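You operate a simulated robot arm through the tools that you are given. There is no shell and no other tool. Be economical: measure what you need, move in short steps, check, and stop when the job is done.

You are at the controls of a simulated robot arm. One attempt, no reset.

JOB
Take the black pin block and leave it on top of the steel cube.

Only the result counts: the job must be done as asked and must still hold three seconds after the hand-in. Knocking over, shifting, dropping, spilling or breaking anything else fails it.

ROBOT AND FRAMES
A 6-joint arm with a two-finger parallel gripper on a trunk, on a base that drives. Base frame: it is fixed to the floor where the robot stands at the start and does not move with it; the origin is under the middle of the robot, x ahead of it, y to its left, z up. Lengths are in mm, angles in degrees, forces in N, time in s.
Its first joint turns from -166.0 to 166.0 degrees. Payload 3.43 kg.
Tool frame: the origin (TCP) lies between the finger pads and is the grasp point; the fingertips stand 34 mm ahead of it; z points along the fingers, y is the line along which they close. Largest opening 128 mm; finger width 24, thickness 12; the body of the gripper, 48 by 130 mm, starts 96 mm behind the TCP.
Orientation is told as [roll, pitch, yaw] about the base's x, y, z axes, in that order, counted from this pose: with the fingers straight down and closing along the base's y, the tool's x points along the base's -x, its y along +y and its z along -z.

CONTROLS
- The arm moves only by the tool send_rows. Its argument "plan" is a list of rows, each a list of 7 numbers: the closure, from 0 (fully open) to 1 (shut), then the shift along the base's x, y, z in mm, then the turn, a rotation vector about the base's x, y, z in degrees. In form: [[hand, x, y, z, wx, wy, wz], ...]. A call has 1 to 12 rows; each row shifts and turns the commanded pose from where the row before left it. Rows are played at 5 a second. More than 50 mm and 8.6 degrees between two rows, or a gripper value outside its range, and nothing of the call is played. Where a pose cannot be reached the arm comes as near as it can. A force on the tool above 40 N (or 10 N above the force at the start of the call, whichever is more), or a blocked arm, ends the call early, and 0.2 s more pass. The fingers move at their own pace (about 153 mm/s each) and stop on an object; they squeeze with about 32 N. The grip force told is the motor's: it shows also when the fingers shut on nothing. Time passes only in rows, and 0.2 s behind the last, so rows that do not move let the fingers close. The reply holds the time, the measured pose of the TCP, the force on the tool along the base axes, the opening and the grip force, in the units named above and with some noise, and new pictures: "views" is both (left out), scene, wrist or none.
- Cameras (640 x 400 px; columns grow to the right, rows downward): "scene" is now at [168.1, 190.1, 1225.2]; the picture's right is [-0.33, -0.94, 0.00], its down [-0.31, 0.11, -0.94] and it looks along [0.89, -0.31, -0.33] (base axes); focal length 252 px, centre (320, 200). "wrist" rides on the gripper at [76, -11, -160] in the tool frame; the picture's right is [0.15, 0.99, 0.00], its down [-0.88, 0.13, -0.46] and it looks along [-0.45, 0.07, 0.89] (tool axes); focal length 234 px, centre (320, 200). There is no depth. A picture from a camera that has moved, and an enlarged one, comes with that camera's place and axes in the base frame and with its lens.
- base_move(legs): drives the robot by 1 to 6 legs, each [ahead, left, turn to the left] in mm, mm and degrees, along the robot's own axes; the way and the turn of a leg run together, so that a leg with both is an arc; at most 1500 mm and 180 degrees a leg. The arm and the cameras ride along, it lands a little off, and it stops where it bumps. It gives what a move gives, and a new picture of the scene camera.
- head_to(pan, tilt): turns the head with the scene camera to pan (to the left, within 143 degrees either way) and tilt (down, from -29 to 69), counted from straight ahead of the robot. It gives what a move gives, and a new picture of the scene camera.
- enlarge(camera, box): a new picture of the part [left, top, right, bottom] of that camera's present view, enlarged. No time passes.
- job_done(): hands the job in; it is judged then, once.

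Go step by step. Nothing tells you exact positions but the pictures and the camera data: compare them with the known pose of the tool, close in by small moves and look again before you grip or let go. The budget is 120 turns and 170 pictures, counting those below and the enlarged ones. Unless the task says otherwise, let go and move clear before handing in, and close with one line.

The tools are called after ">>>" by a JSON object that holds its "api" and its "payload". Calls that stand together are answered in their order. send_rows: Moves the arm, as the interface text tells. Its arguments: {"type":"object","properties":{"plan":{"type":"array"},"views":{"type":"string","enum":["both","scene","wrist","none"]}},"required":["plan"]} The other tools are called the same way: base_move (legs) drives the base; head_to (pan, tilt) turns the head that bears the scene camera; enlarge (camera, box) takes an enlarged picture of a part of a camera's view; job_done () hands the job in.

At the start:

```text
time_s: 0.0
eef_pos: [676.3, -99.4, 1121.3]
ee_rot: [0.1, -0.1, 0.0]
ft_force: [0.4, 0.5, 0.1]
opening: 127.9
grasp_force: 0.1
robot x, y, heading: [1.6, 1.6, -0.2]
head pan, tilt: [-19.4, 19.2]
```

scene: 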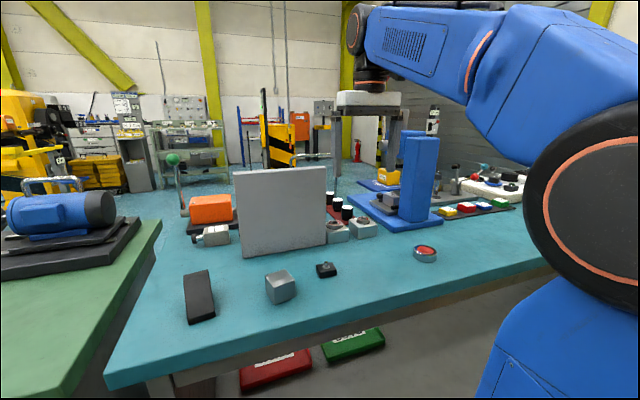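
wrist: 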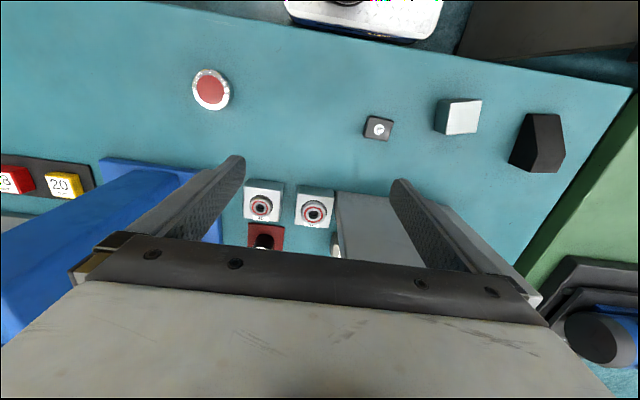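

I see a small black block with a knob, a steel cube, and a taller black wedge-like block on the table. I'll enlarge to tell which is the pin block.

>>> {"api": "enlarge", "payload": {"camera": "scene", "box": [170, 230, 370, 340]}}

>>> {"api": "enlarge", "payload": {"camera": "wrist", "box": [340, 70, 600, 200]}}

```text
3.20 times, centred on (270, 285) of scene
camera zoom: at [168.1, 190.1, 1225.2], right [-0.33, -0.94, 0.0], down [-0.31, 0.11, -0.94], along [0.89, -0.31, -0.33], focal length 806 px, centre (480, -72)
```

zoom: 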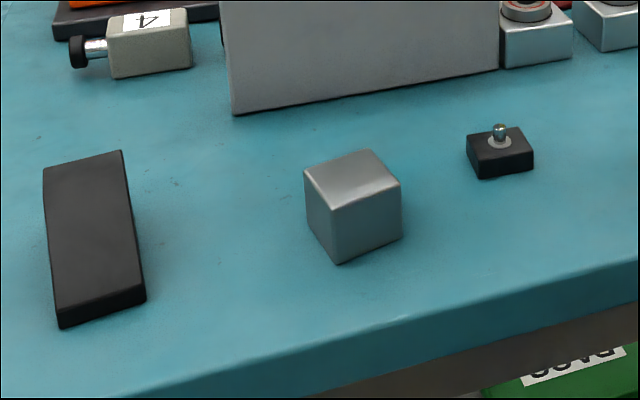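

```text
2.46 times, centred on (470, 135) of wrist
camera zoom: at [600.2, -109.9, 1280.8], right [-0.15, 0.99, 0.0], down [0.88, 0.13, 0.46], along [0.45, 0.07, -0.89], focal length 576 px, centre (-49, 360)
```

zoom: 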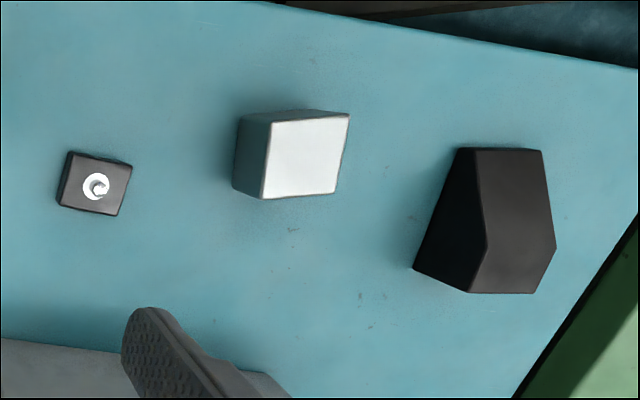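

The pin block is the small one with the steel pin, at about (657, 3), close to square with the axes. The steel cube is at about (615, 121), turned about 14°, with its top near z=898. I'll move over the pin block and look again.

>>> {"api": "send_rows", "payload": {"plan": [[0.3, -7, 35, 0, 0, 0, 0], [0.3, -6, 35, 0, 0, 0, 0], [0.3, -6, 33, -10, 0, 0, 0], [0.3, 0, 0, -45, 0, 0, 0], [0.3, 0, 0, -45, 0, 0, 0], [0.3, 0, 0, -40, 0, 0, 0], [0.3, 0, 0, 0, 0, 0, 0]]}}

```text
time_s: 1.6
eef_pos: [657.1, 1.0, 979.6]
ee_rot: [0.1, 0.0, 0.0]
ft_force: [-1.1, -0.4, 0.1]
opening: 89.6
grasp_force: 0.0
robot x, y, heading: [-1.3, 0.8, 0.1]
head pan, tilt: [-19.4, 19.2]
camera scene: at [168.1, 190.1, 1225.2], right [-0.33, -0.94, 0.0], down [-0.31, 0.11, -0.94], along [0.89, -0.31, -0.33], focal length 252 px, centre (320, 200)
camera wrist: at [581.6, -8.0, 1140.9], right [-0.15, 0.99, 0.0], down [0.88, 0.13, 0.46], along [0.45, 0.07, -0.89], focal length 234 px, centre (320, 200)
```

scene: 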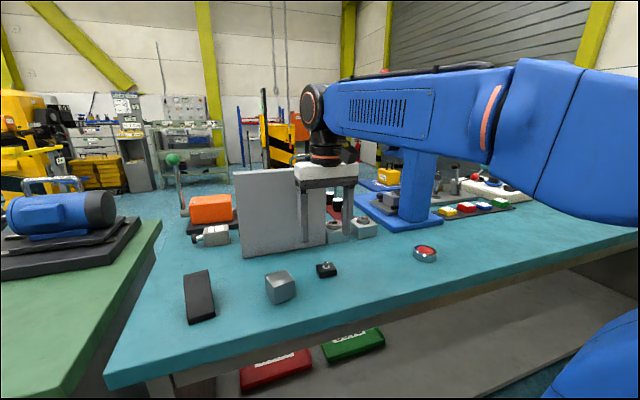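
wrist: 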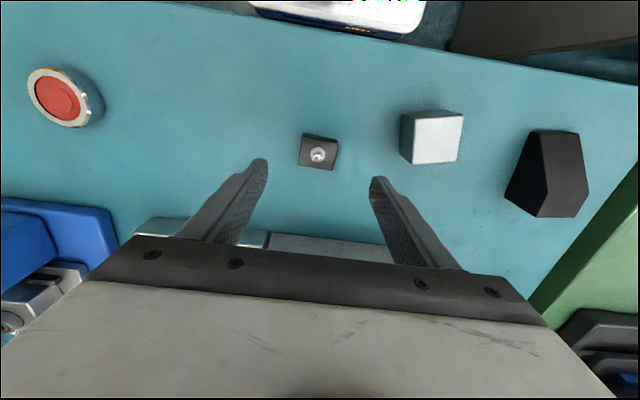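

The block projects to about (656, 3), as estimated. I'll enlarge to get its yaw and size, and the cube's too.

>>> {"api": "enlarge", "payload": {"camera": "wrist", "box": [280, 100, 480, 190]}}

```text
3.20 times, centred on (380, 145) of wrist
camera zoom: at [581.6, -8.0, 1140.9], right [-0.15, 0.99, 0.0], down [0.88, 0.13, 0.46], along [0.45, 0.07, -0.89], focal length 749 px, centre (128, 376)
```

zoom: 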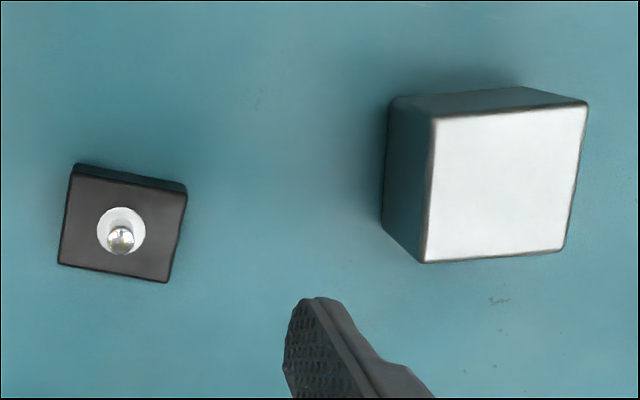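

The block is 41 mm along y and 35 mm along x, centred at (659, 2.4). The cube is 47 mm, centred at (618, 120), with 14° yaw. I'll descend around the block and check before closing.

>>> {"api": "send_rows", "payload": {"plan": [[0.3, 2, 1.5, -30, 0, 0, 0], [0.3, 0, 0, -30, 0, 0, 0], [0.3, 0, 0, -20, 0, 0, 0], [0.3, 0, 0, -10, 0, 0, 0], [0.3, 0, 0, 0, 0, 0, 0]]}}

```text
time_s: 2.8
eef_pos: [656.0, 6.2, 890.6]
ee_rot: [0.0, 0.0, 0.0]
ft_force: [0.0, -0.5, -1.7]
opening: 89.6
grasp_force: 0.1
robot x, y, heading: [0.9, 4.4, -0.1]
head pan, tilt: [-19.4, 19.2]
camera scene: at [168.1, 190.1, 1225.2], right [-0.33, -0.94, 0.0], down [-0.31, 0.11, -0.94], along [0.89, -0.31, -0.33], focal length 252 px, centre (320, 200)
camera wrist: at [581.3, -4.2, 1051.3], right [-0.15, 0.99, 0.0], down [0.88, 0.13, 0.46], along [0.45, 0.07, -0.89], focal length 234 px, centre (320, 200)
```

scene: 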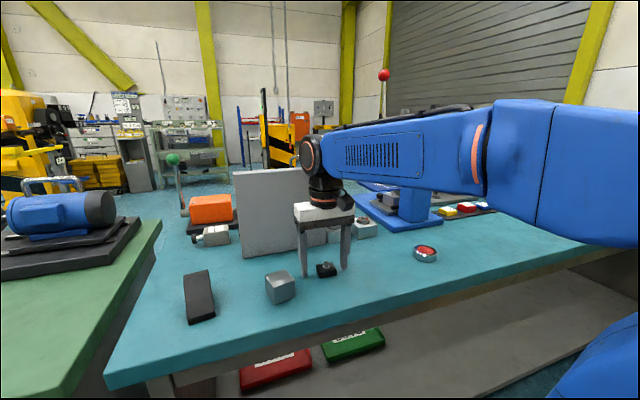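
wrist: 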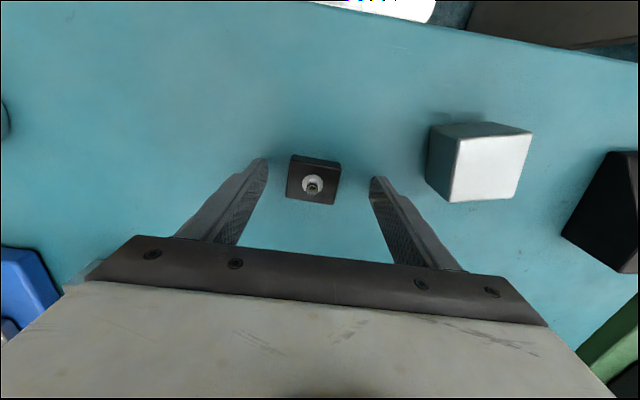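

The hand sits about 4–5 mm too far in +y relative to the block, and x is aligned. I'll correct that, look, then close.

>>> {"api": "send_rows", "payload": {"plan": [[0.3, 1, -4.5, 0, 0, 0, 0], [0.3, 0, 0, 0, 0, 0, 0], [0.3, 0, 0, 0, 0, 0, 0]], "views": "wrist"}}

```text
time_s: 3.6
eef_pos: [657.4, 0.2, 891.8]
ee_rot: [0.0, 0.0, 0.0]
ft_force: [-0.2, 0.4, 0.3]
opening: 89.6
grasp_force: 0.0
robot x, y, heading: [0.1, 0.9, 0.1]
head pan, tilt: [-19.4, 19.2]
camera wrist: at [582.9, -9.7, 1051.6], right [-0.15, 0.99, 0.0], down [0.88, 0.13, 0.46], along [0.45, 0.07, -0.89], focal length 234 px, centre (320, 200)
```

wrist: 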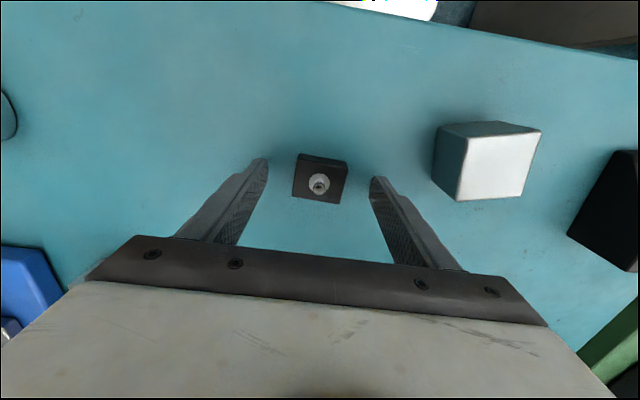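

Now the block is centred between the fingers. I'll go 3 mm lower and close.

>>> {"api": "send_rows", "payload": {"plan": [[0.3, 0, 0, -3, 0, 0, 0], [0.5, 0, 0, 0, 0, 0, 0], [0.8, 0, 0, 0, 0, 0, 0], [0.8, 0, 0, 0, 0, 0, 0], [0.8, 0, 0, 0, 0, 0, 0]]}}

```text
time_s: 4.8
eef_pos: [659.3, 1.0, 887.9]
ee_rot: [0.0, 0.0, -0.1]
ft_force: [0.1, -0.8, 1.2]
opening: 43.5
grasp_force: 32.1
robot x, y, heading: [1.4, 3.4, -0.1]
head pan, tilt: [-19.4, 19.2]
camera scene: at [168.1, 190.1, 1225.2], right [-0.33, -0.94, 0.0], down [-0.31, 0.11, -0.94], along [0.89, -0.31, -0.33], focal length 252 px, centre (320, 200)
camera wrist: at [583.5, -9.6, 1048.3], right [-0.15, 0.99, 0.0], down [0.88, 0.13, 0.46], along [0.45, 0.07, -0.89], focal length 234 px, centre (320, 200)
```

scene: 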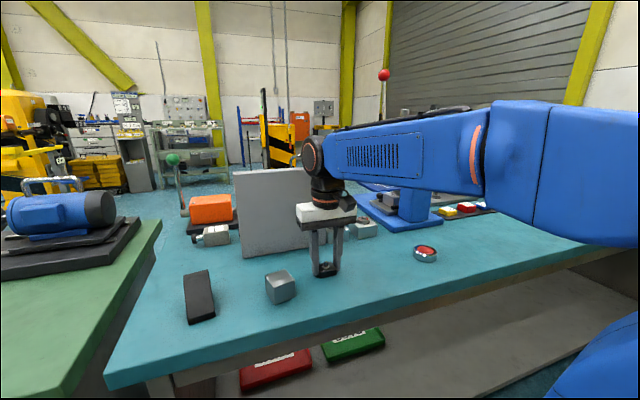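
wrist: 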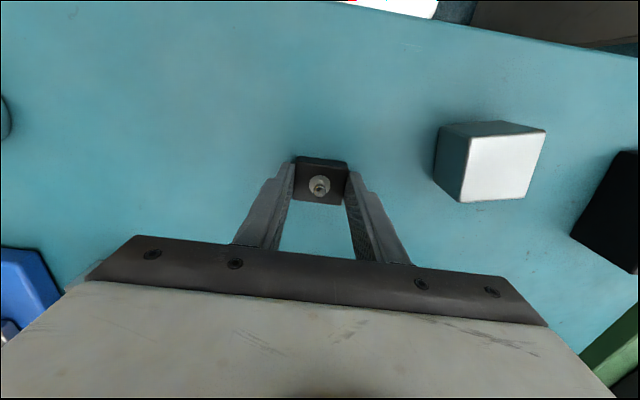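

The block is held at 43 mm opening with 32 N. I'll lift straight up and move over the cube, turning 14° to line up.

>>> {"api": "send_rows", "payload": {"plan": [[0.8, 0, 0, 30, 0, 0, 0], [0.8, 0, 0, 40, 0, 0, 0], [0.8, 0, 0, 30, 0, 0, 0], [0.8, -14, 40, 0, 0, 0, 5], [0.8, -14, 40, 0, 0, 0, 5], [0.8, -13, 39, 0, 0, 0, 4], [0.8, 0, 0, 0, 0, 0, 0], [0.8, 0, 0, 0, 0, 0, 0]]}}

```text
time_s: 6.6
eef_pos: [619.7, 118.7, 986.9]
ee_rot: [0.0, 0.0, 14.0]
ft_force: [0.0, 0.7, -0.3]
opening: 25.6
grasp_force: 0.0
robot x, y, heading: [0.5, -0.3, -0.0]
head pan, tilt: [-19.4, 19.2]
camera scene: at [168.1, 190.1, 1225.2], right [-0.33, -0.94, 0.0], down [-0.31, 0.11, -0.94], along [0.89, -0.31, -0.33], focal length 252 px, centre (320, 200)
camera wrist: at [548.8, 90.6, 1148.0], right [-0.38, 0.92, 0.0], down [0.82, 0.34, 0.46], along [0.42, 0.17, -0.89], focal length 234 px, centre (320, 200)
```

scene: 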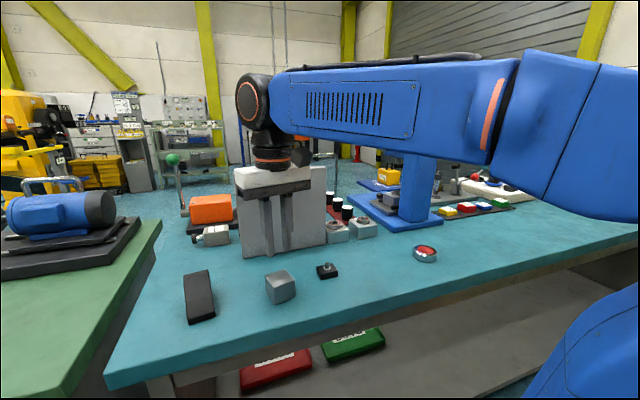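
wrist: 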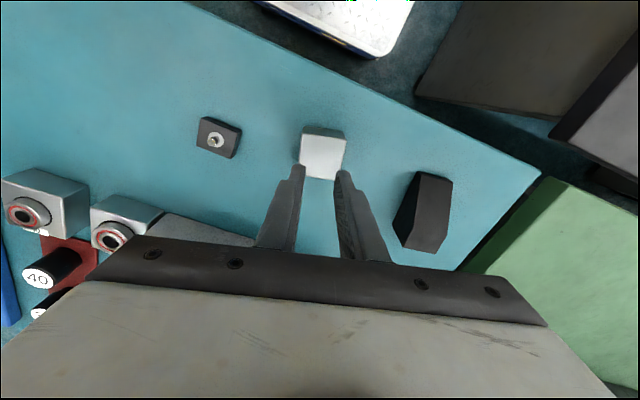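

The block slipped out on the fast lift and still stands where it was. I'll go back over it, open up and measure it again before taking a deeper, fully closed grip and lifting slowly.

>>> {"api": "send_rows", "payload": {"plan": [[0.3, 14, -40, 0, 0, 0, -5], [0.3, 14, -40, 0, 0, 0, -5], [0.3, 13, -39, 0, 0, 0, -4], [0.3, 0, 0, -40, 0, 0, 0], [0.3, 0, 0, 0, 0, 0, 0], [0.3, 0, 0, 0, 0, 0, 0]], "views": "none"}}

>>> {"api": "enlarge", "payload": {"camera": "wrist", "box": [240, 110, 400, 210]}}

>>> {"api": "enlarge", "payload": {"camera": "scene", "box": [260, 240, 360, 302]}}

```text
time_s: 8.0
eef_pos: [658.2, -1.4, 946.5]
ee_rot: [-0.1, 0.1, 0.0]
ft_force: [-0.2, 0.0, 0.1]
opening: 89.4
grasp_force: 0.0
robot x, y, heading: [0.9, 2.3, -0.2]
head pan, tilt: [-19.4, 19.2]
```

```text
4.00 times, centred on (320, 160) of wrist
camera zoom: at [583.3, -10.6, 1107.7], right [-0.15, 0.99, 0.0], down [0.88, 0.13, 0.46], along [0.45, 0.07, -0.89], focal length 937 px, centre (320, 360)
```

zoom: 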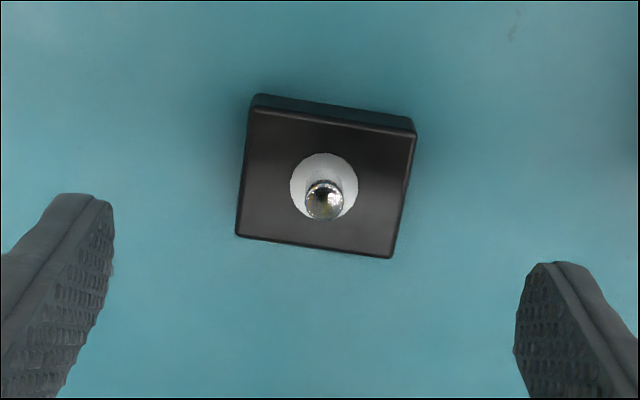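

```text
6.40 times, centred on (310, 271) of scene
camera zoom: at [168.1, 190.0, 1225.2], right [-0.33, -0.94, 0.0], down [-0.31, 0.11, -0.94], along [0.89, -0.31, -0.33], focal length 1613 px, centre (384, -254)
```

zoom: 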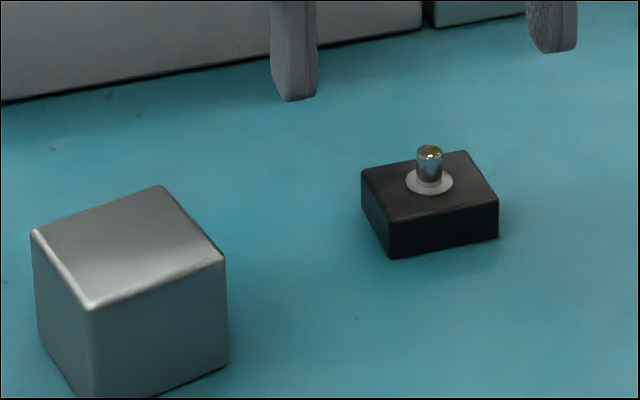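

The block is 16 mm high and slid about 5 mm toward −x, with its yaw unchanged. The fingertips are rounded, so I need to be lower and centred in x. I'll descend with that correction and check.

>>> {"api": "send_rows", "payload": {"plan": [[0.3, -5.5, 1.2, -20, 0, 0, 0], [0.3, 0, 0, -20, 0, 0, 0], [0.3, 0, 0, -14, 0, 0, 0], [0.3, 0, 0, 0, 0, 0, 0], [0.3, 0, 0, 0, 0, 0, 0]], "views": "none"}}

>>> {"api": "enlarge", "payload": {"camera": "wrist", "box": [240, 130, 400, 230]}}

>>> {"api": "enlarge", "payload": {"camera": "scene", "box": [270, 230, 370, 292]}}

```text
time_s: 9.2
eef_pos: [654.2, 0.7, 894.1]
ee_rot: [0.0, 0.0, 0.0]
ft_force: [-1.3, -0.3, -0.6]
opening: 89.6
grasp_force: 0.0
robot x, y, heading: [1.5, -2.7, 0.3]
head pan, tilt: [-19.4, 19.2]
```

```text
4.00 times, centred on (320, 180) of wrist
camera zoom: at [579.5, -9.0, 1054.5], right [-0.15, 0.99, 0.0], down [0.88, 0.13, 0.46], along [0.45, 0.07, -0.89], focal length 937 px, centre (320, 280)
```

zoom: 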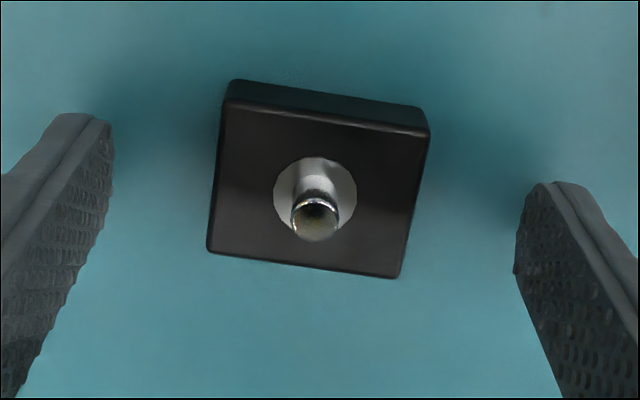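

```text
6.40 times, centred on (320, 261) of scene
camera zoom: at [168.1, 190.1, 1225.2], right [-0.33, -0.94, 0.0], down [-0.31, 0.11, -0.94], along [0.89, -0.31, -0.33], focal length 1613 px, centre (320, -190)
```

zoom: 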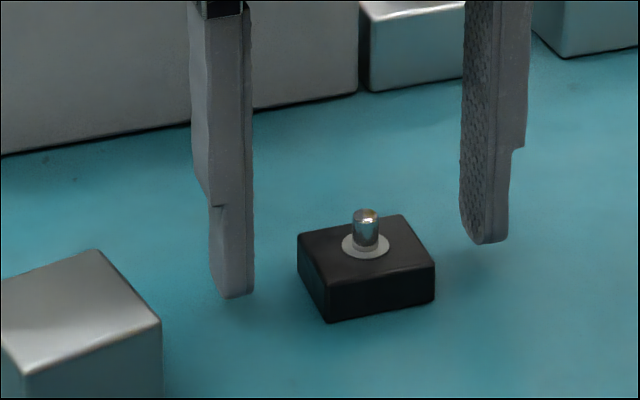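

Alignment is now good to about 1.5 mm. I'll go down to about TCP 886, close fully, and lift 5 mm slowly to test.

>>> {"api": "send_rows", "payload": {"plan": [[0.3, -1.2, 0.5, -5, 0, 0, 0], [0.3, 0, 0, -3.8, 0, 0, 0], [0.3, 0, 0, 0, 0, 0, 0], [0.5, 0, 0, 0, 0, 0, 0], [1, 0, 0, 0, 0, 0, 0], [1, 0, 0, 0, 0, 0, 0], [1, 0, 0, 0, 0, 0, 0]], "views": "none"}}

>>> {"api": "send_rows", "payload": {"plan": [[1, 0, 0, 1, 0, 0, 0], [1, 0, 0, 2, 0, 0, 0], [1, 0, 0, 3, 0, 0, 0], [1, 0, 0, 4, 0, 0, 0], [1, 0, 0, 0, 0, 0, 0]]}}

```text
time_s: 10.8
eef_pos: [652.9, 2.6, 885.0]
ee_rot: [0.0, 0.0, 0.0]
ft_force: [-0.2, 0.8, 0.5]
opening: 43.2
grasp_force: 31.5
robot x, y, heading: [-3.9, -2.3, -0.0]
head pan, tilt: [-19.4, 19.2]
```

```text
time_s: 12.0
eef_pos: [651.7, 1.8, 895.2]
ee_rot: [0.0, -0.1, 0.0]
ft_force: [-0.5, -1.1, -2.5]
opening: 43.4
grasp_force: 33.0
robot x, y, heading: [0.9, -1.5, 0.1]
head pan, tilt: [-19.4, 19.2]
camera scene: at [168.2, 190.1, 1225.2], right [-0.33, -0.94, 0.0], down [-0.31, 0.11, -0.94], along [0.89, -0.31, -0.33], focal length 252 px, centre (320, 200)
camera wrist: at [577.8, -8.3, 1054.9], right [-0.15, 0.99, 0.0], down [0.88, 0.13, 0.46], along [0.45, 0.07, -0.89], focal length 234 px, centre (320, 200)
```

scene: 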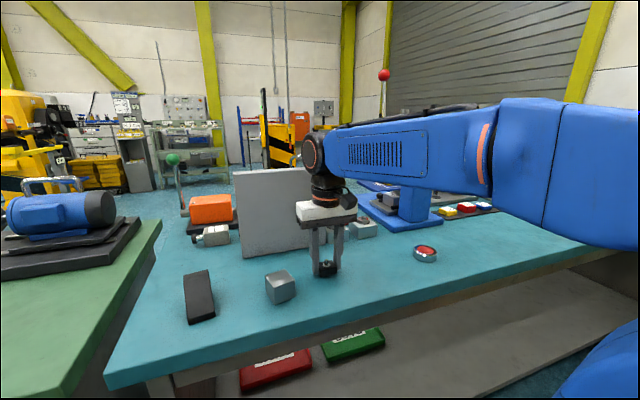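
wrist: 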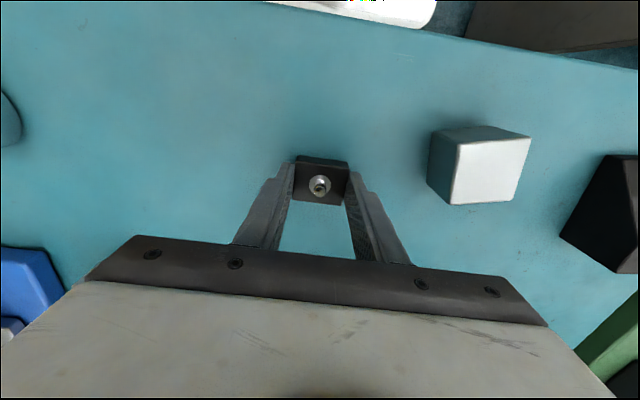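

The opening is still 43 mm after the 10 mm lift, and the force shows about 2 N of weight. I'll check the held block up close.

>>> {"api": "enlarge", "payload": {"camera": "scene", "box": [270, 230, 370, 292]}}

>>> {"api": "enlarge", "payload": {"camera": "wrist", "box": [240, 130, 400, 230]}}

```text
6.40 times, centred on (320, 261) of scene
camera zoom: at [168.2, 190.1, 1225.2], right [-0.33, -0.94, 0.0], down [-0.31, 0.11, -0.94], along [0.89, -0.31, -0.33], focal length 1613 px, centre (320, -190)
```

zoom: 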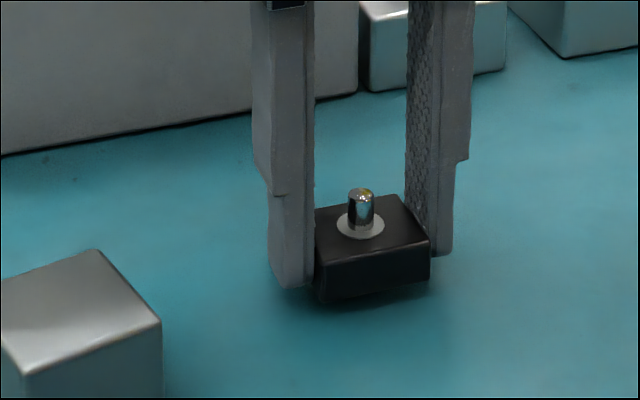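

```text
4.00 times, centred on (320, 180) of wrist
camera zoom: at [577.8, -8.3, 1054.9], right [-0.15, 0.99, 0.0], down [0.88, 0.13, 0.46], along [0.45, 0.07, -0.89], focal length 937 px, centre (320, 280)
```

zoom: 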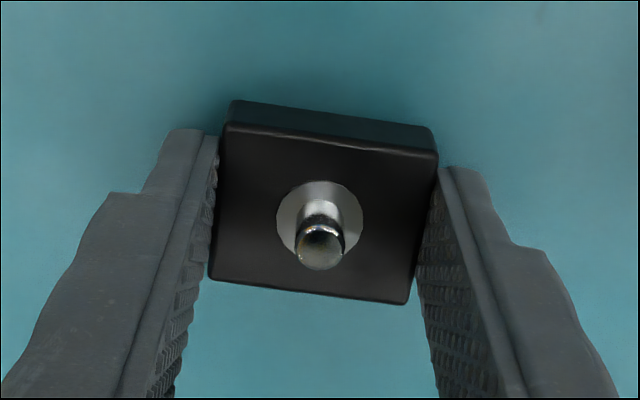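

It is lifted cleanly. I'll raise it slowly to about z=955.

>>> {"api": "send_rows", "payload": {"plan": [[1, 0, 0, 3, 0, 0, 0], [1, 0, 0, 5, 0, 0, 0], [1, 0, 0, 7, 0, 0, 0], [1, 0, 0, 8, 0, 0, 0], [1, 0, 0, 8, 0, 0, 0], [1, 0, 0, 8, 0, 0, 0], [1, 0, 0, 8, 0, 0, 0], [1, 0, 0, 7, 0, 0, 0], [1, 0, 0, 5, 0, 0, 0], [1, 0, 0, 3, 0, 0, 0], [1, 0, 0, 0, 0, 0, 0]], "views": "wrist"}}

```text
time_s: 14.4
eef_pos: [652.5, 2.0, 956.0]
ee_rot: [0.0, 0.0, 0.0]
ft_force: [-0.4, -1.2, -1.0]
opening: 43.6
grasp_force: 32.4
robot x, y, heading: [2.1, -4.3, -0.1]
head pan, tilt: [-19.4, 19.2]
camera wrist: at [577.0, -8.2, 1117.1], right [-0.15, 0.99, 0.0], down [0.88, 0.13, 0.46], along [0.45, 0.07, -0.89], focal length 234 px, centre (320, 200)
```

wrist: 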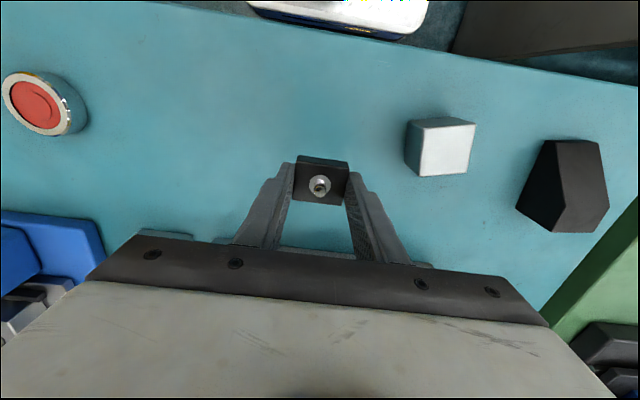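

The block stays held. Next comes a gentle move over the cube with a 14° turn.

>>> {"api": "send_rows", "payload": {"plan": [[1, -1.5, 5, 0, 0, 0, 0.6], [1, -2.5, 9, 0, 0, 0, 1], [1, -3.5, 12, 0, 0, 0, 1.5], [1, -4, 14, 0, 0, 0, 1.7], [1, -4, 14, 0, 0, 0, 1.7], [1, -4, 14, 0, 0, 0, 1.7], [1, -4, 14, 0, 0, 0, 1.7], [1, -4, 14, 0, 0, 0, 1.5], [1, -3, 11, 0, 0, 0, 1.2], [1, -2, 7, 0, 0, 0, 0.9], [1, -1.5, 4, 0, 0, 0, 0.5], [1, 0, 0, 0, 0, 0, 0]]}}

>>> {"api": "enlarge", "payload": {"camera": "wrist", "box": [240, 120, 400, 220]}}

>>> {"api": "enlarge", "payload": {"camera": "scene", "box": [220, 230, 340, 305]}}

```text
time_s: 17.0
eef_pos: [618.0, 119.9, 956.6]
ee_rot: [0.0, -0.1, 14.0]
ft_force: [0.1, -0.5, -0.8]
opening: 43.3
grasp_force: 32.6
robot x, y, heading: [2.8, 0.5, 0.1]
head pan, tilt: [-19.4, 19.2]
camera scene: at [168.2, 190.1, 1225.2], right [-0.33, -0.94, 0.0], down [-0.31, 0.11, -0.94], along [0.89, -0.31, -0.33], focal length 252 px, centre (320, 200)
camera wrist: at [548.7, 91.6, 1117.1], right [-0.38, 0.92, 0.0], down [0.82, 0.34, 0.46], along [0.42, 0.17, -0.89], focal length 234 px, centre (320, 200)
```

scene: 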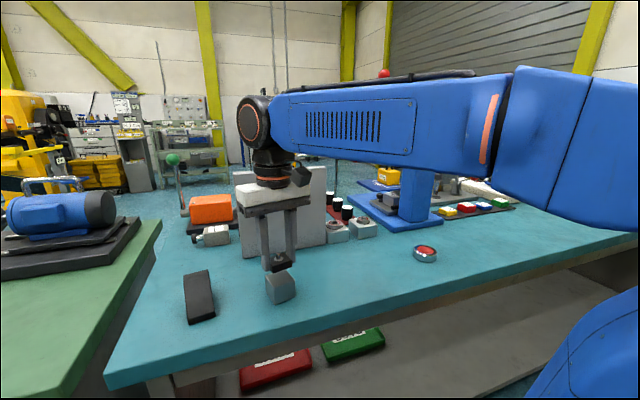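
wrist: 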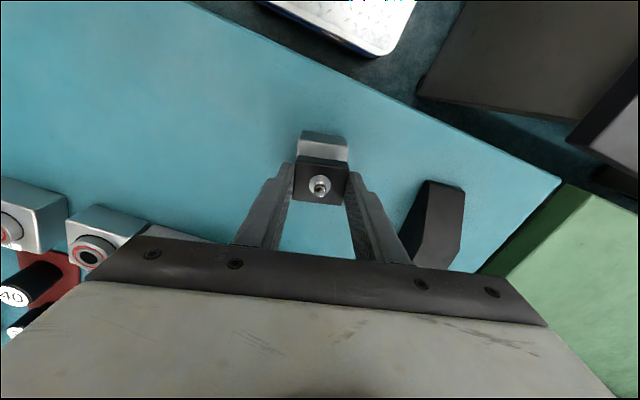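

```text
4.00 times, centred on (320, 170) of wrist
camera zoom: at [548.7, 91.6, 1117.1], right [-0.38, 0.92, 0.0], down [0.82, 0.34, 0.46], along [0.42, 0.17, -0.89], focal length 937 px, centre (320, 320)
```

zoom: 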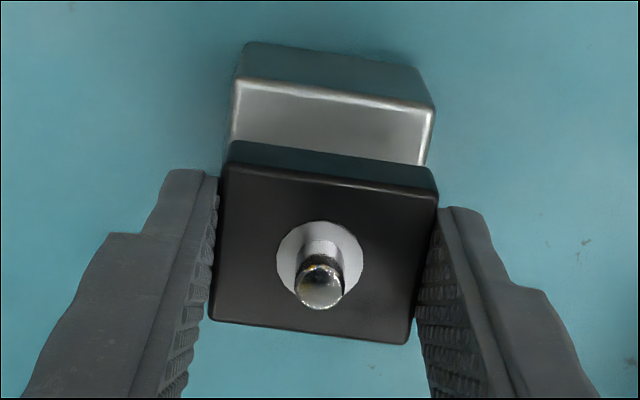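

```text
5.33 times, centred on (280, 268) of scene
camera zoom: at [168.2, 190.1, 1225.2], right [-0.33, -0.94, 0.0], down [-0.31, 0.11, -0.94], along [0.89, -0.31, -0.33], focal length 1344 px, centre (533, -160)
```

zoom: 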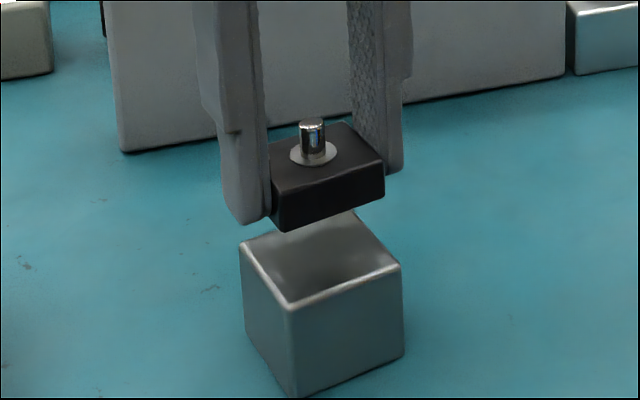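

The block and cube centres agree to within 1 mm, and they are parallel. About 23 mm remain, so I'll lower most of it and then check.

>>> {"api": "send_rows", "payload": {"plan": [[1, 0, 0, -4, 0, 0, 0], [1, 0, 0, -6, 0, 0, 0], [1, 0, 0, -5, 0, 0, 0], [1, 0, 0, -3, 0, 0, 0], [1, 0, 0, -1, 0, 0, 0], [1, 0, 0, 0, 0, 0, 0]], "views": "none"}}

>>> {"api": "enlarge", "payload": {"camera": "wrist", "box": [240, 120, 400, 220]}}

>>> {"api": "enlarge", "payload": {"camera": "scene", "box": [240, 240, 320, 290]}}

```text
time_s: 18.4
eef_pos: [619.9, 119.1, 937.8]
ee_rot: [0.0, 0.0, 14.0]
ft_force: [0.2, -0.7, -1.6]
opening: 43.4
grasp_force: 32.1
robot x, y, heading: [-0.0, -0.1, 0.0]
head pan, tilt: [-19.4, 19.2]
```

```text
4.00 times, centred on (320, 170) of wrist
camera zoom: at [549.1, 92.0, 1097.7], right [-0.38, 0.92, 0.0], down [0.82, 0.34, 0.46], along [0.42, 0.17, -0.89], focal length 937 px, centre (320, 320)
```

zoom: 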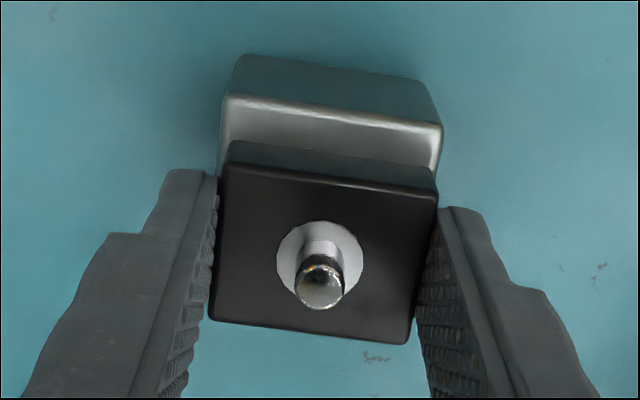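

```text
8.00 times, centred on (280, 265) of scene
camera zoom: at [168.2, 190.1, 1225.2], right [-0.33, -0.94, 0.0], down [-0.31, 0.11, -0.94], along [0.89, -0.31, -0.33], focal length 2016 px, centre (640, -320)
```

zoom: 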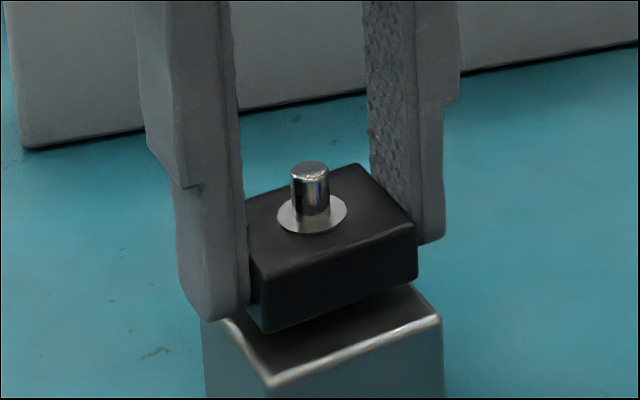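

There is a gap of a few mm and the alignment is within 2 mm. I'll lower in 1 mm steps.

>>> {"api": "send_rows", "payload": {"plan": [[1, -0.8, -1, -1, 0, 0, 0], [1, 0, 0, -1, 0, 0, 0], [1, 0, 0, -1, 0, 0, 0], [1, 0, 0, 0, 0, 0, 0]], "views": "none"}}

>>> {"api": "enlarge", "payload": {"camera": "scene", "box": [240, 240, 320, 290]}}

```text
time_s: 19.4
eef_pos: [617.6, 118.3, 936.2]
ee_rot: [0.0, 0.0, 13.9]
ft_force: [-0.5, -0.7, -1.7]
opening: 43.5
grasp_force: 32.0
robot x, y, heading: [2.3, -1.7, 0.2]
head pan, tilt: [-19.4, 19.2]
```

```text
8.00 times, centred on (280, 265) of scene
camera zoom: at [168.2, 190.1, 1225.2], right [-0.33, -0.94, 0.0], down [-0.31, 0.11, -0.94], along [0.89, -0.31, -0.33], focal length 2016 px, centre (640, -320)
```

zoom: 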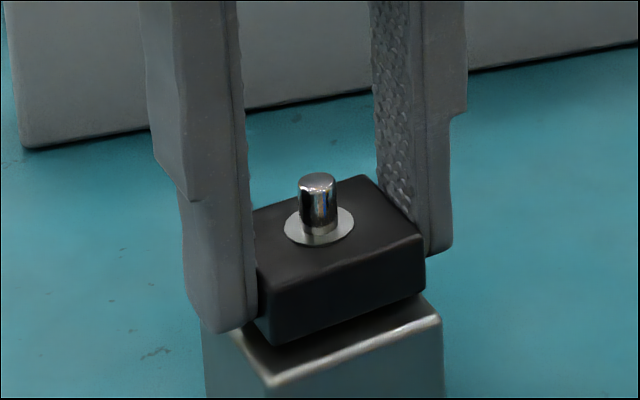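

No contact yet. I'll continue down in small steps until the force shows it.

>>> {"api": "send_rows", "payload": {"plan": [[1, 0, 0.5, -1, 0, 0, 0], [1, 0, 0, -1, 0, 0, 0], [1, 0, 0, 0, 0, 0, 0]], "views": "none"}}

>>> {"api": "enlarge", "payload": {"camera": "scene", "box": [240, 240, 320, 290]}}

>>> {"api": "enlarge", "payload": {"camera": "wrist", "box": [240, 120, 400, 220]}}

```text
time_s: 20.2
eef_pos: [617.7, 118.8, 932.1]
ee_rot: [0.0, 0.0, 13.9]
ft_force: [0.3, -0.1, -1.2]
opening: 43.5
grasp_force: 31.6
robot x, y, heading: [0.1, -1.0, -0.2]
head pan, tilt: [-19.4, 19.2]
```

```text
8.00 times, centred on (280, 265) of scene
camera zoom: at [168.2, 190.1, 1225.2], right [-0.33, -0.94, 0.0], down [-0.31, 0.11, -0.94], along [0.89, -0.31, -0.33], focal length 2016 px, centre (640, -320)
```

zoom: 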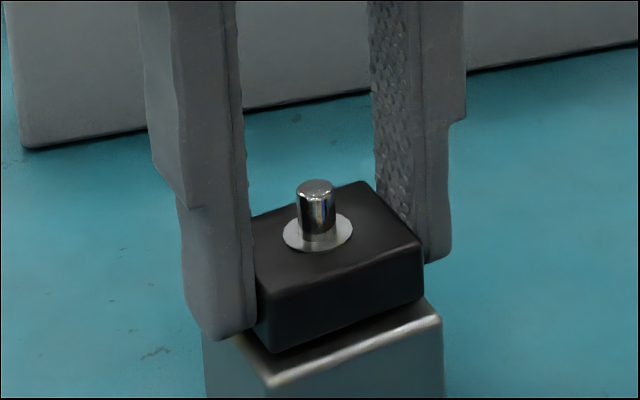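

```text
4.00 times, centred on (320, 170) of wrist
camera zoom: at [547.3, 91.1, 1093.1], right [-0.38, 0.92, 0.0], down [0.82, 0.34, 0.46], along [0.42, 0.17, -0.89], focal length 937 px, centre (320, 320)
```

zoom: 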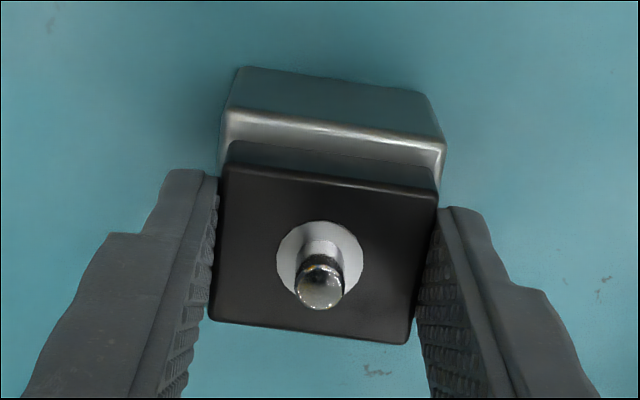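

Still a small gap, and the block is centred laterally. I'll keep going down in small steps.

>>> {"api": "send_rows", "payload": {"plan": [[1, 0, 0, -0.7, 0, 0, 0], [1, 0, 0, -0.7, 0, 0, 0], [1, 0, 0, -0.6, 0, 0, 0], [1, 0, 0, 0, 0, 0, 0]], "views": "none"}}

>>> {"api": "enlarge", "payload": {"camera": "scene", "box": [240, 240, 320, 290]}}

```text
time_s: 21.2
eef_pos: [618.2, 120.4, 931.1]
ee_rot: [0.0, -0.1, 14.1]
ft_force: [0.2, -0.4, -1.2]
opening: 43.4
grasp_force: 31.9
robot x, y, heading: [0.4, 0.1, 0.3]
head pan, tilt: [-19.4, 19.2]
```

```text
8.00 times, centred on (280, 265) of scene
camera zoom: at [168.2, 190.1, 1225.2], right [-0.33, -0.94, 0.0], down [-0.31, 0.11, -0.94], along [0.89, -0.31, -0.33], focal length 2016 px, centre (640, -320)
```

zoom: 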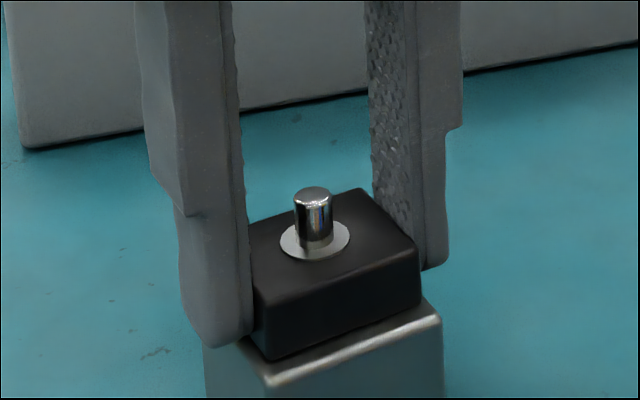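

Nearly touching. I'll take a few more half-millimetre steps while watching the force.

>>> {"api": "send_rows", "payload": {"plan": [[1, 0, 0, -0.5, 0, 0, 0], [1, 0, 0, -0.5, 0, 0, 0], [1, 0, 0, 0, 0, 0, 0]], "views": "none"}}

>>> {"api": "send_rows", "payload": {"plan": [[1, 0, 0, -0.5, 0, 0, 0], [1, 0, 0, 0, 0, 0, 0]], "views": "none"}}

>>> {"api": "enlarge", "payload": {"camera": "scene", "box": [240, 240, 320, 290]}}

```text
time_s: 22.0
eef_pos: [617.7, 121.0, 929.9]
ee_rot: [-0.1, -0.1, 14.0]
ft_force: [3.6, -1.9, 15.5]
opening: 43.5
grasp_force: 32.2
robot x, y, heading: [1.3, -0.8, 0.1]
head pan, tilt: [-19.4, 19.2]
```

```text
time_s: 22.6
eef_pos: [617.3, 119.9, 929.6]
ee_rot: [-0.1, -0.1, 14.0]
ft_force: [6.4, 3.2, 27.2]
opening: 43.5
grasp_force: 31.3
robot x, y, heading: [0.1, -0.6, 0.2]
head pan, tilt: [-19.4, 19.2]
```

```text
8.00 times, centred on (280, 265) of scene
camera zoom: at [167.7, 190.1, 1225.3], right [-0.33, -0.94, 0.0], down [-0.31, 0.11, -0.94], along [0.89, -0.31, -0.33], focal length 2016 px, centre (640, -320)
```

zoom: 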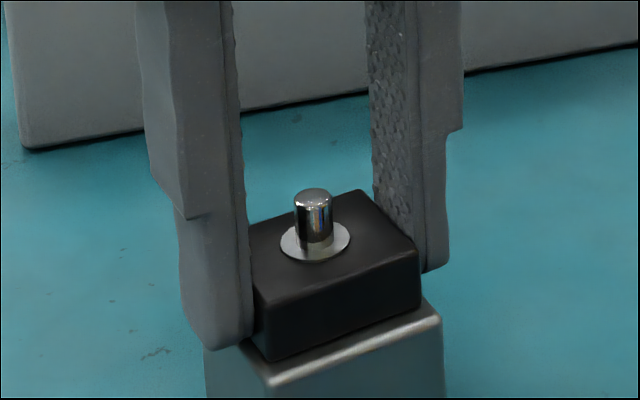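

Contact: the block is seated with 27 N of push. I'll relieve that by about 0.9 mm and then open gently.

>>> {"api": "send_rows", "payload": {"plan": [[1, 0, 0, 0.5, 0, 0, 0], [1, 0, 0, 0.3, 0, 0, 0], [1, 0, 0, 0, 0, 0, 0]], "views": "none"}}

```text
time_s: 23.4
eef_pos: [617.2, 119.2, 929.9]
ee_rot: [0.0, 0.1, 14.0]
ft_force: [2.0, 5.1, 13.8]
opening: 43.6
grasp_force: 32.1
robot x, y, heading: [-1.3, -0.9, -0.4]
head pan, tilt: [-19.4, 19.2]
```

>>> {"api": "send_rows", "payload": {"plan": [[1, 0, 0, 0.3, 0, 0, 0], [1, 0, 0, 0.2, 0, 0, 0], [1, 0, 0, 0, 0, 0, 0]], "views": "none"}}

```text
time_s: 24.2
eef_pos: [618.4, 118.1, 930.2]
ee_rot: [0.1, 0.1, 14.1]
ft_force: [0.2, -0.3, -1.6]
opening: 43.7
grasp_force: 31.3
robot x, y, heading: [2.9, -0.3, 0.1]
head pan, tilt: [-19.4, 19.2]
```

The load is relieved and the block is at contact height. I'll open in steps.

>>> {"api": "send_rows", "payload": {"plan": [[0.64, 0, 0, 0, 0, 0, 0], [0.58, 0, 0, 0, 0, 0, 0], [0.45, 0, 0, 0, 0, 0, 0], [0.45, 0, 0, 0, 0, 0, 0]]}}

>>> {"api": "enlarge", "payload": {"camera": "scene", "box": [240, 240, 320, 290]}}

```text
time_s: 25.2
eef_pos: [618.2, 118.9, 931.1]
ee_rot: [0.0, 0.1, 14.0]
ft_force: [-0.2, 0.5, 0.1]
opening: 70.1
grasp_force: 0.1
robot x, y, heading: [2.7, 0.5, 0.0]
head pan, tilt: [-19.4, 19.2]
camera scene: at [168.1, 190.1, 1225.2], right [-0.33, -0.94, 0.0], down [-0.31, 0.11, -0.94], along [0.89, -0.31, -0.33], focal length 252 px, centre (320, 200)
camera wrist: at [547.8, 91.0, 1091.1], right [-0.38, 0.92, 0.0], down [0.82, 0.34, 0.46], along [0.42, 0.17, -0.89], focal length 234 px, centre (320, 200)
```

scene: 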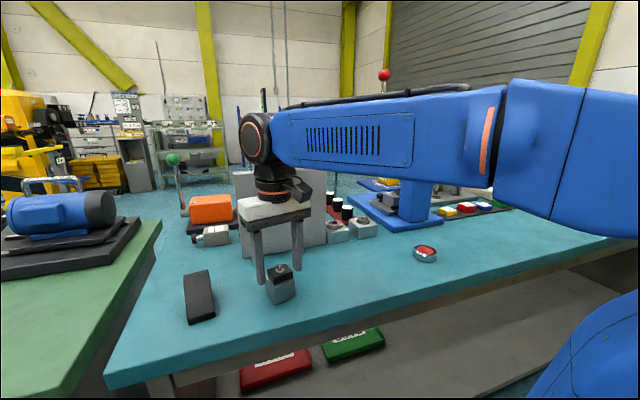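
wrist: 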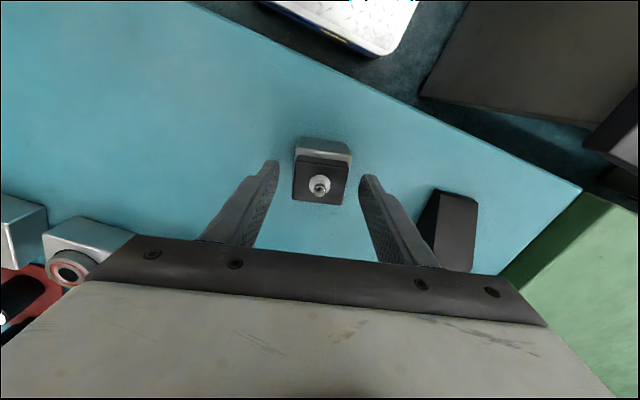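

```text
8.00 times, centred on (280, 265) of scene
camera zoom: at [168.1, 190.1, 1225.2], right [-0.33, -0.94, 0.0], down [-0.31, 0.11, -0.94], along [0.89, -0.31, -0.33], focal length 2016 px, centre (640, -320)
```

zoom: 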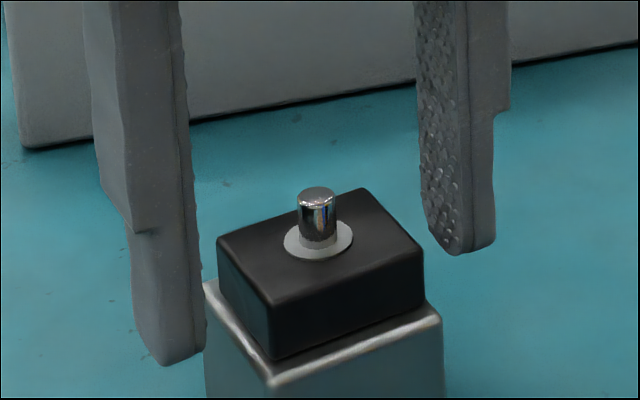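

The block rests flat and centred on the cube, and the fingers are clear. I'll raise the hand straight up.

>>> {"api": "send_rows", "payload": {"plan": [[0.45, 0, 0, 10, 0, 0, 0], [0.45, 0, 0, 20, 0, 0, 0], [0.45, 0, 0, 40, 0, 0, 0], [0.45, 0, 0, 40, 0, 0, 0], [0.45, 0, 0, 0, 0, 0, 0]]}}

>>> {"api": "enlarge", "payload": {"camera": "scene", "box": [220, 230, 340, 305]}}

```text
time_s: 26.4
eef_pos: [617.3, 121.1, 1041.1]
ee_rot: [0.0, 0.0, 14.0]
ft_force: [0.4, -0.5, 0.1]
opening: 70.2
grasp_force: 0.0
robot x, y, heading: [-0.1, -0.2, 0.2]
head pan, tilt: [-19.4, 19.2]
camera scene: at [168.1, 190.1, 1225.2], right [-0.33, -0.94, 0.0], down [-0.31, 0.11, -0.94], along [0.89, -0.31, -0.33], focal length 252 px, centre (320, 200)
camera wrist: at [547.3, 92.6, 1200.7], right [-0.38, 0.92, 0.0], down [0.82, 0.34, 0.46], along [0.42, 0.17, -0.89], focal length 234 px, centre (320, 200)
```

scene: 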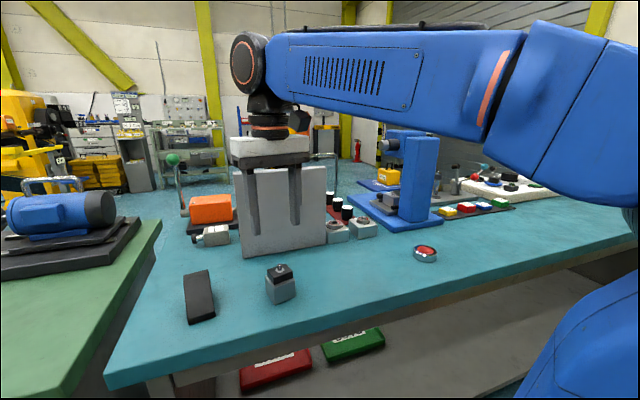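
wrist: 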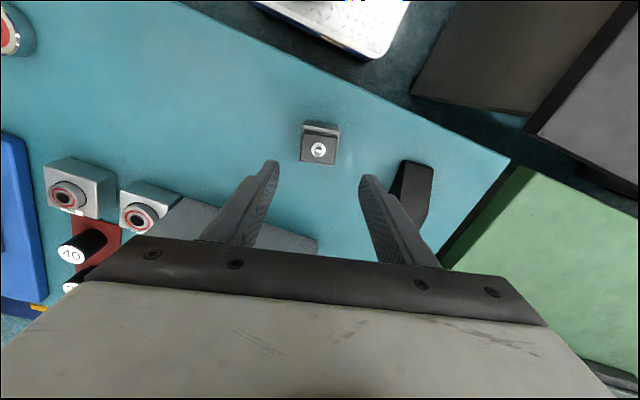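

```text
5.33 times, centred on (280, 268) of scene
camera zoom: at [168.1, 190.1, 1225.2], right [-0.33, -0.94, 0.0], down [-0.31, 0.11, -0.94], along [0.89, -0.31, -0.33], focal length 1344 px, centre (533, -160)
```

zoom: 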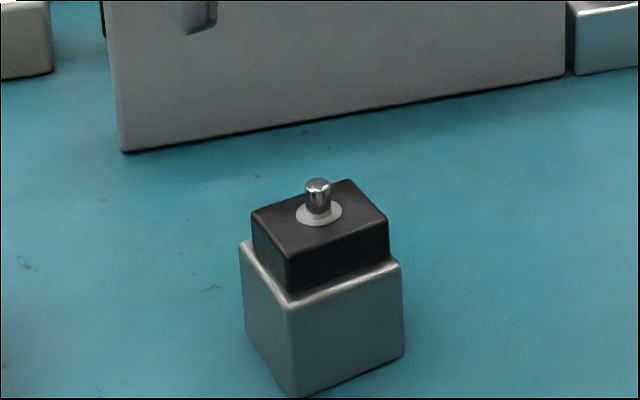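

The block sits stable on the cube, the cube has not moved, and the hand is clear, so I'm handing in.

>>> {"api": "job_done", "payload": {}}

```text
The job is handed in.
```

The black pin block is resting flat and centred on top of the steel cube, and the job is handed in. It slipped from the first grip without tipping, sliding about 5 mm on the table, and the second grip held. The cube did not move, and I saw nothing else disturbed.
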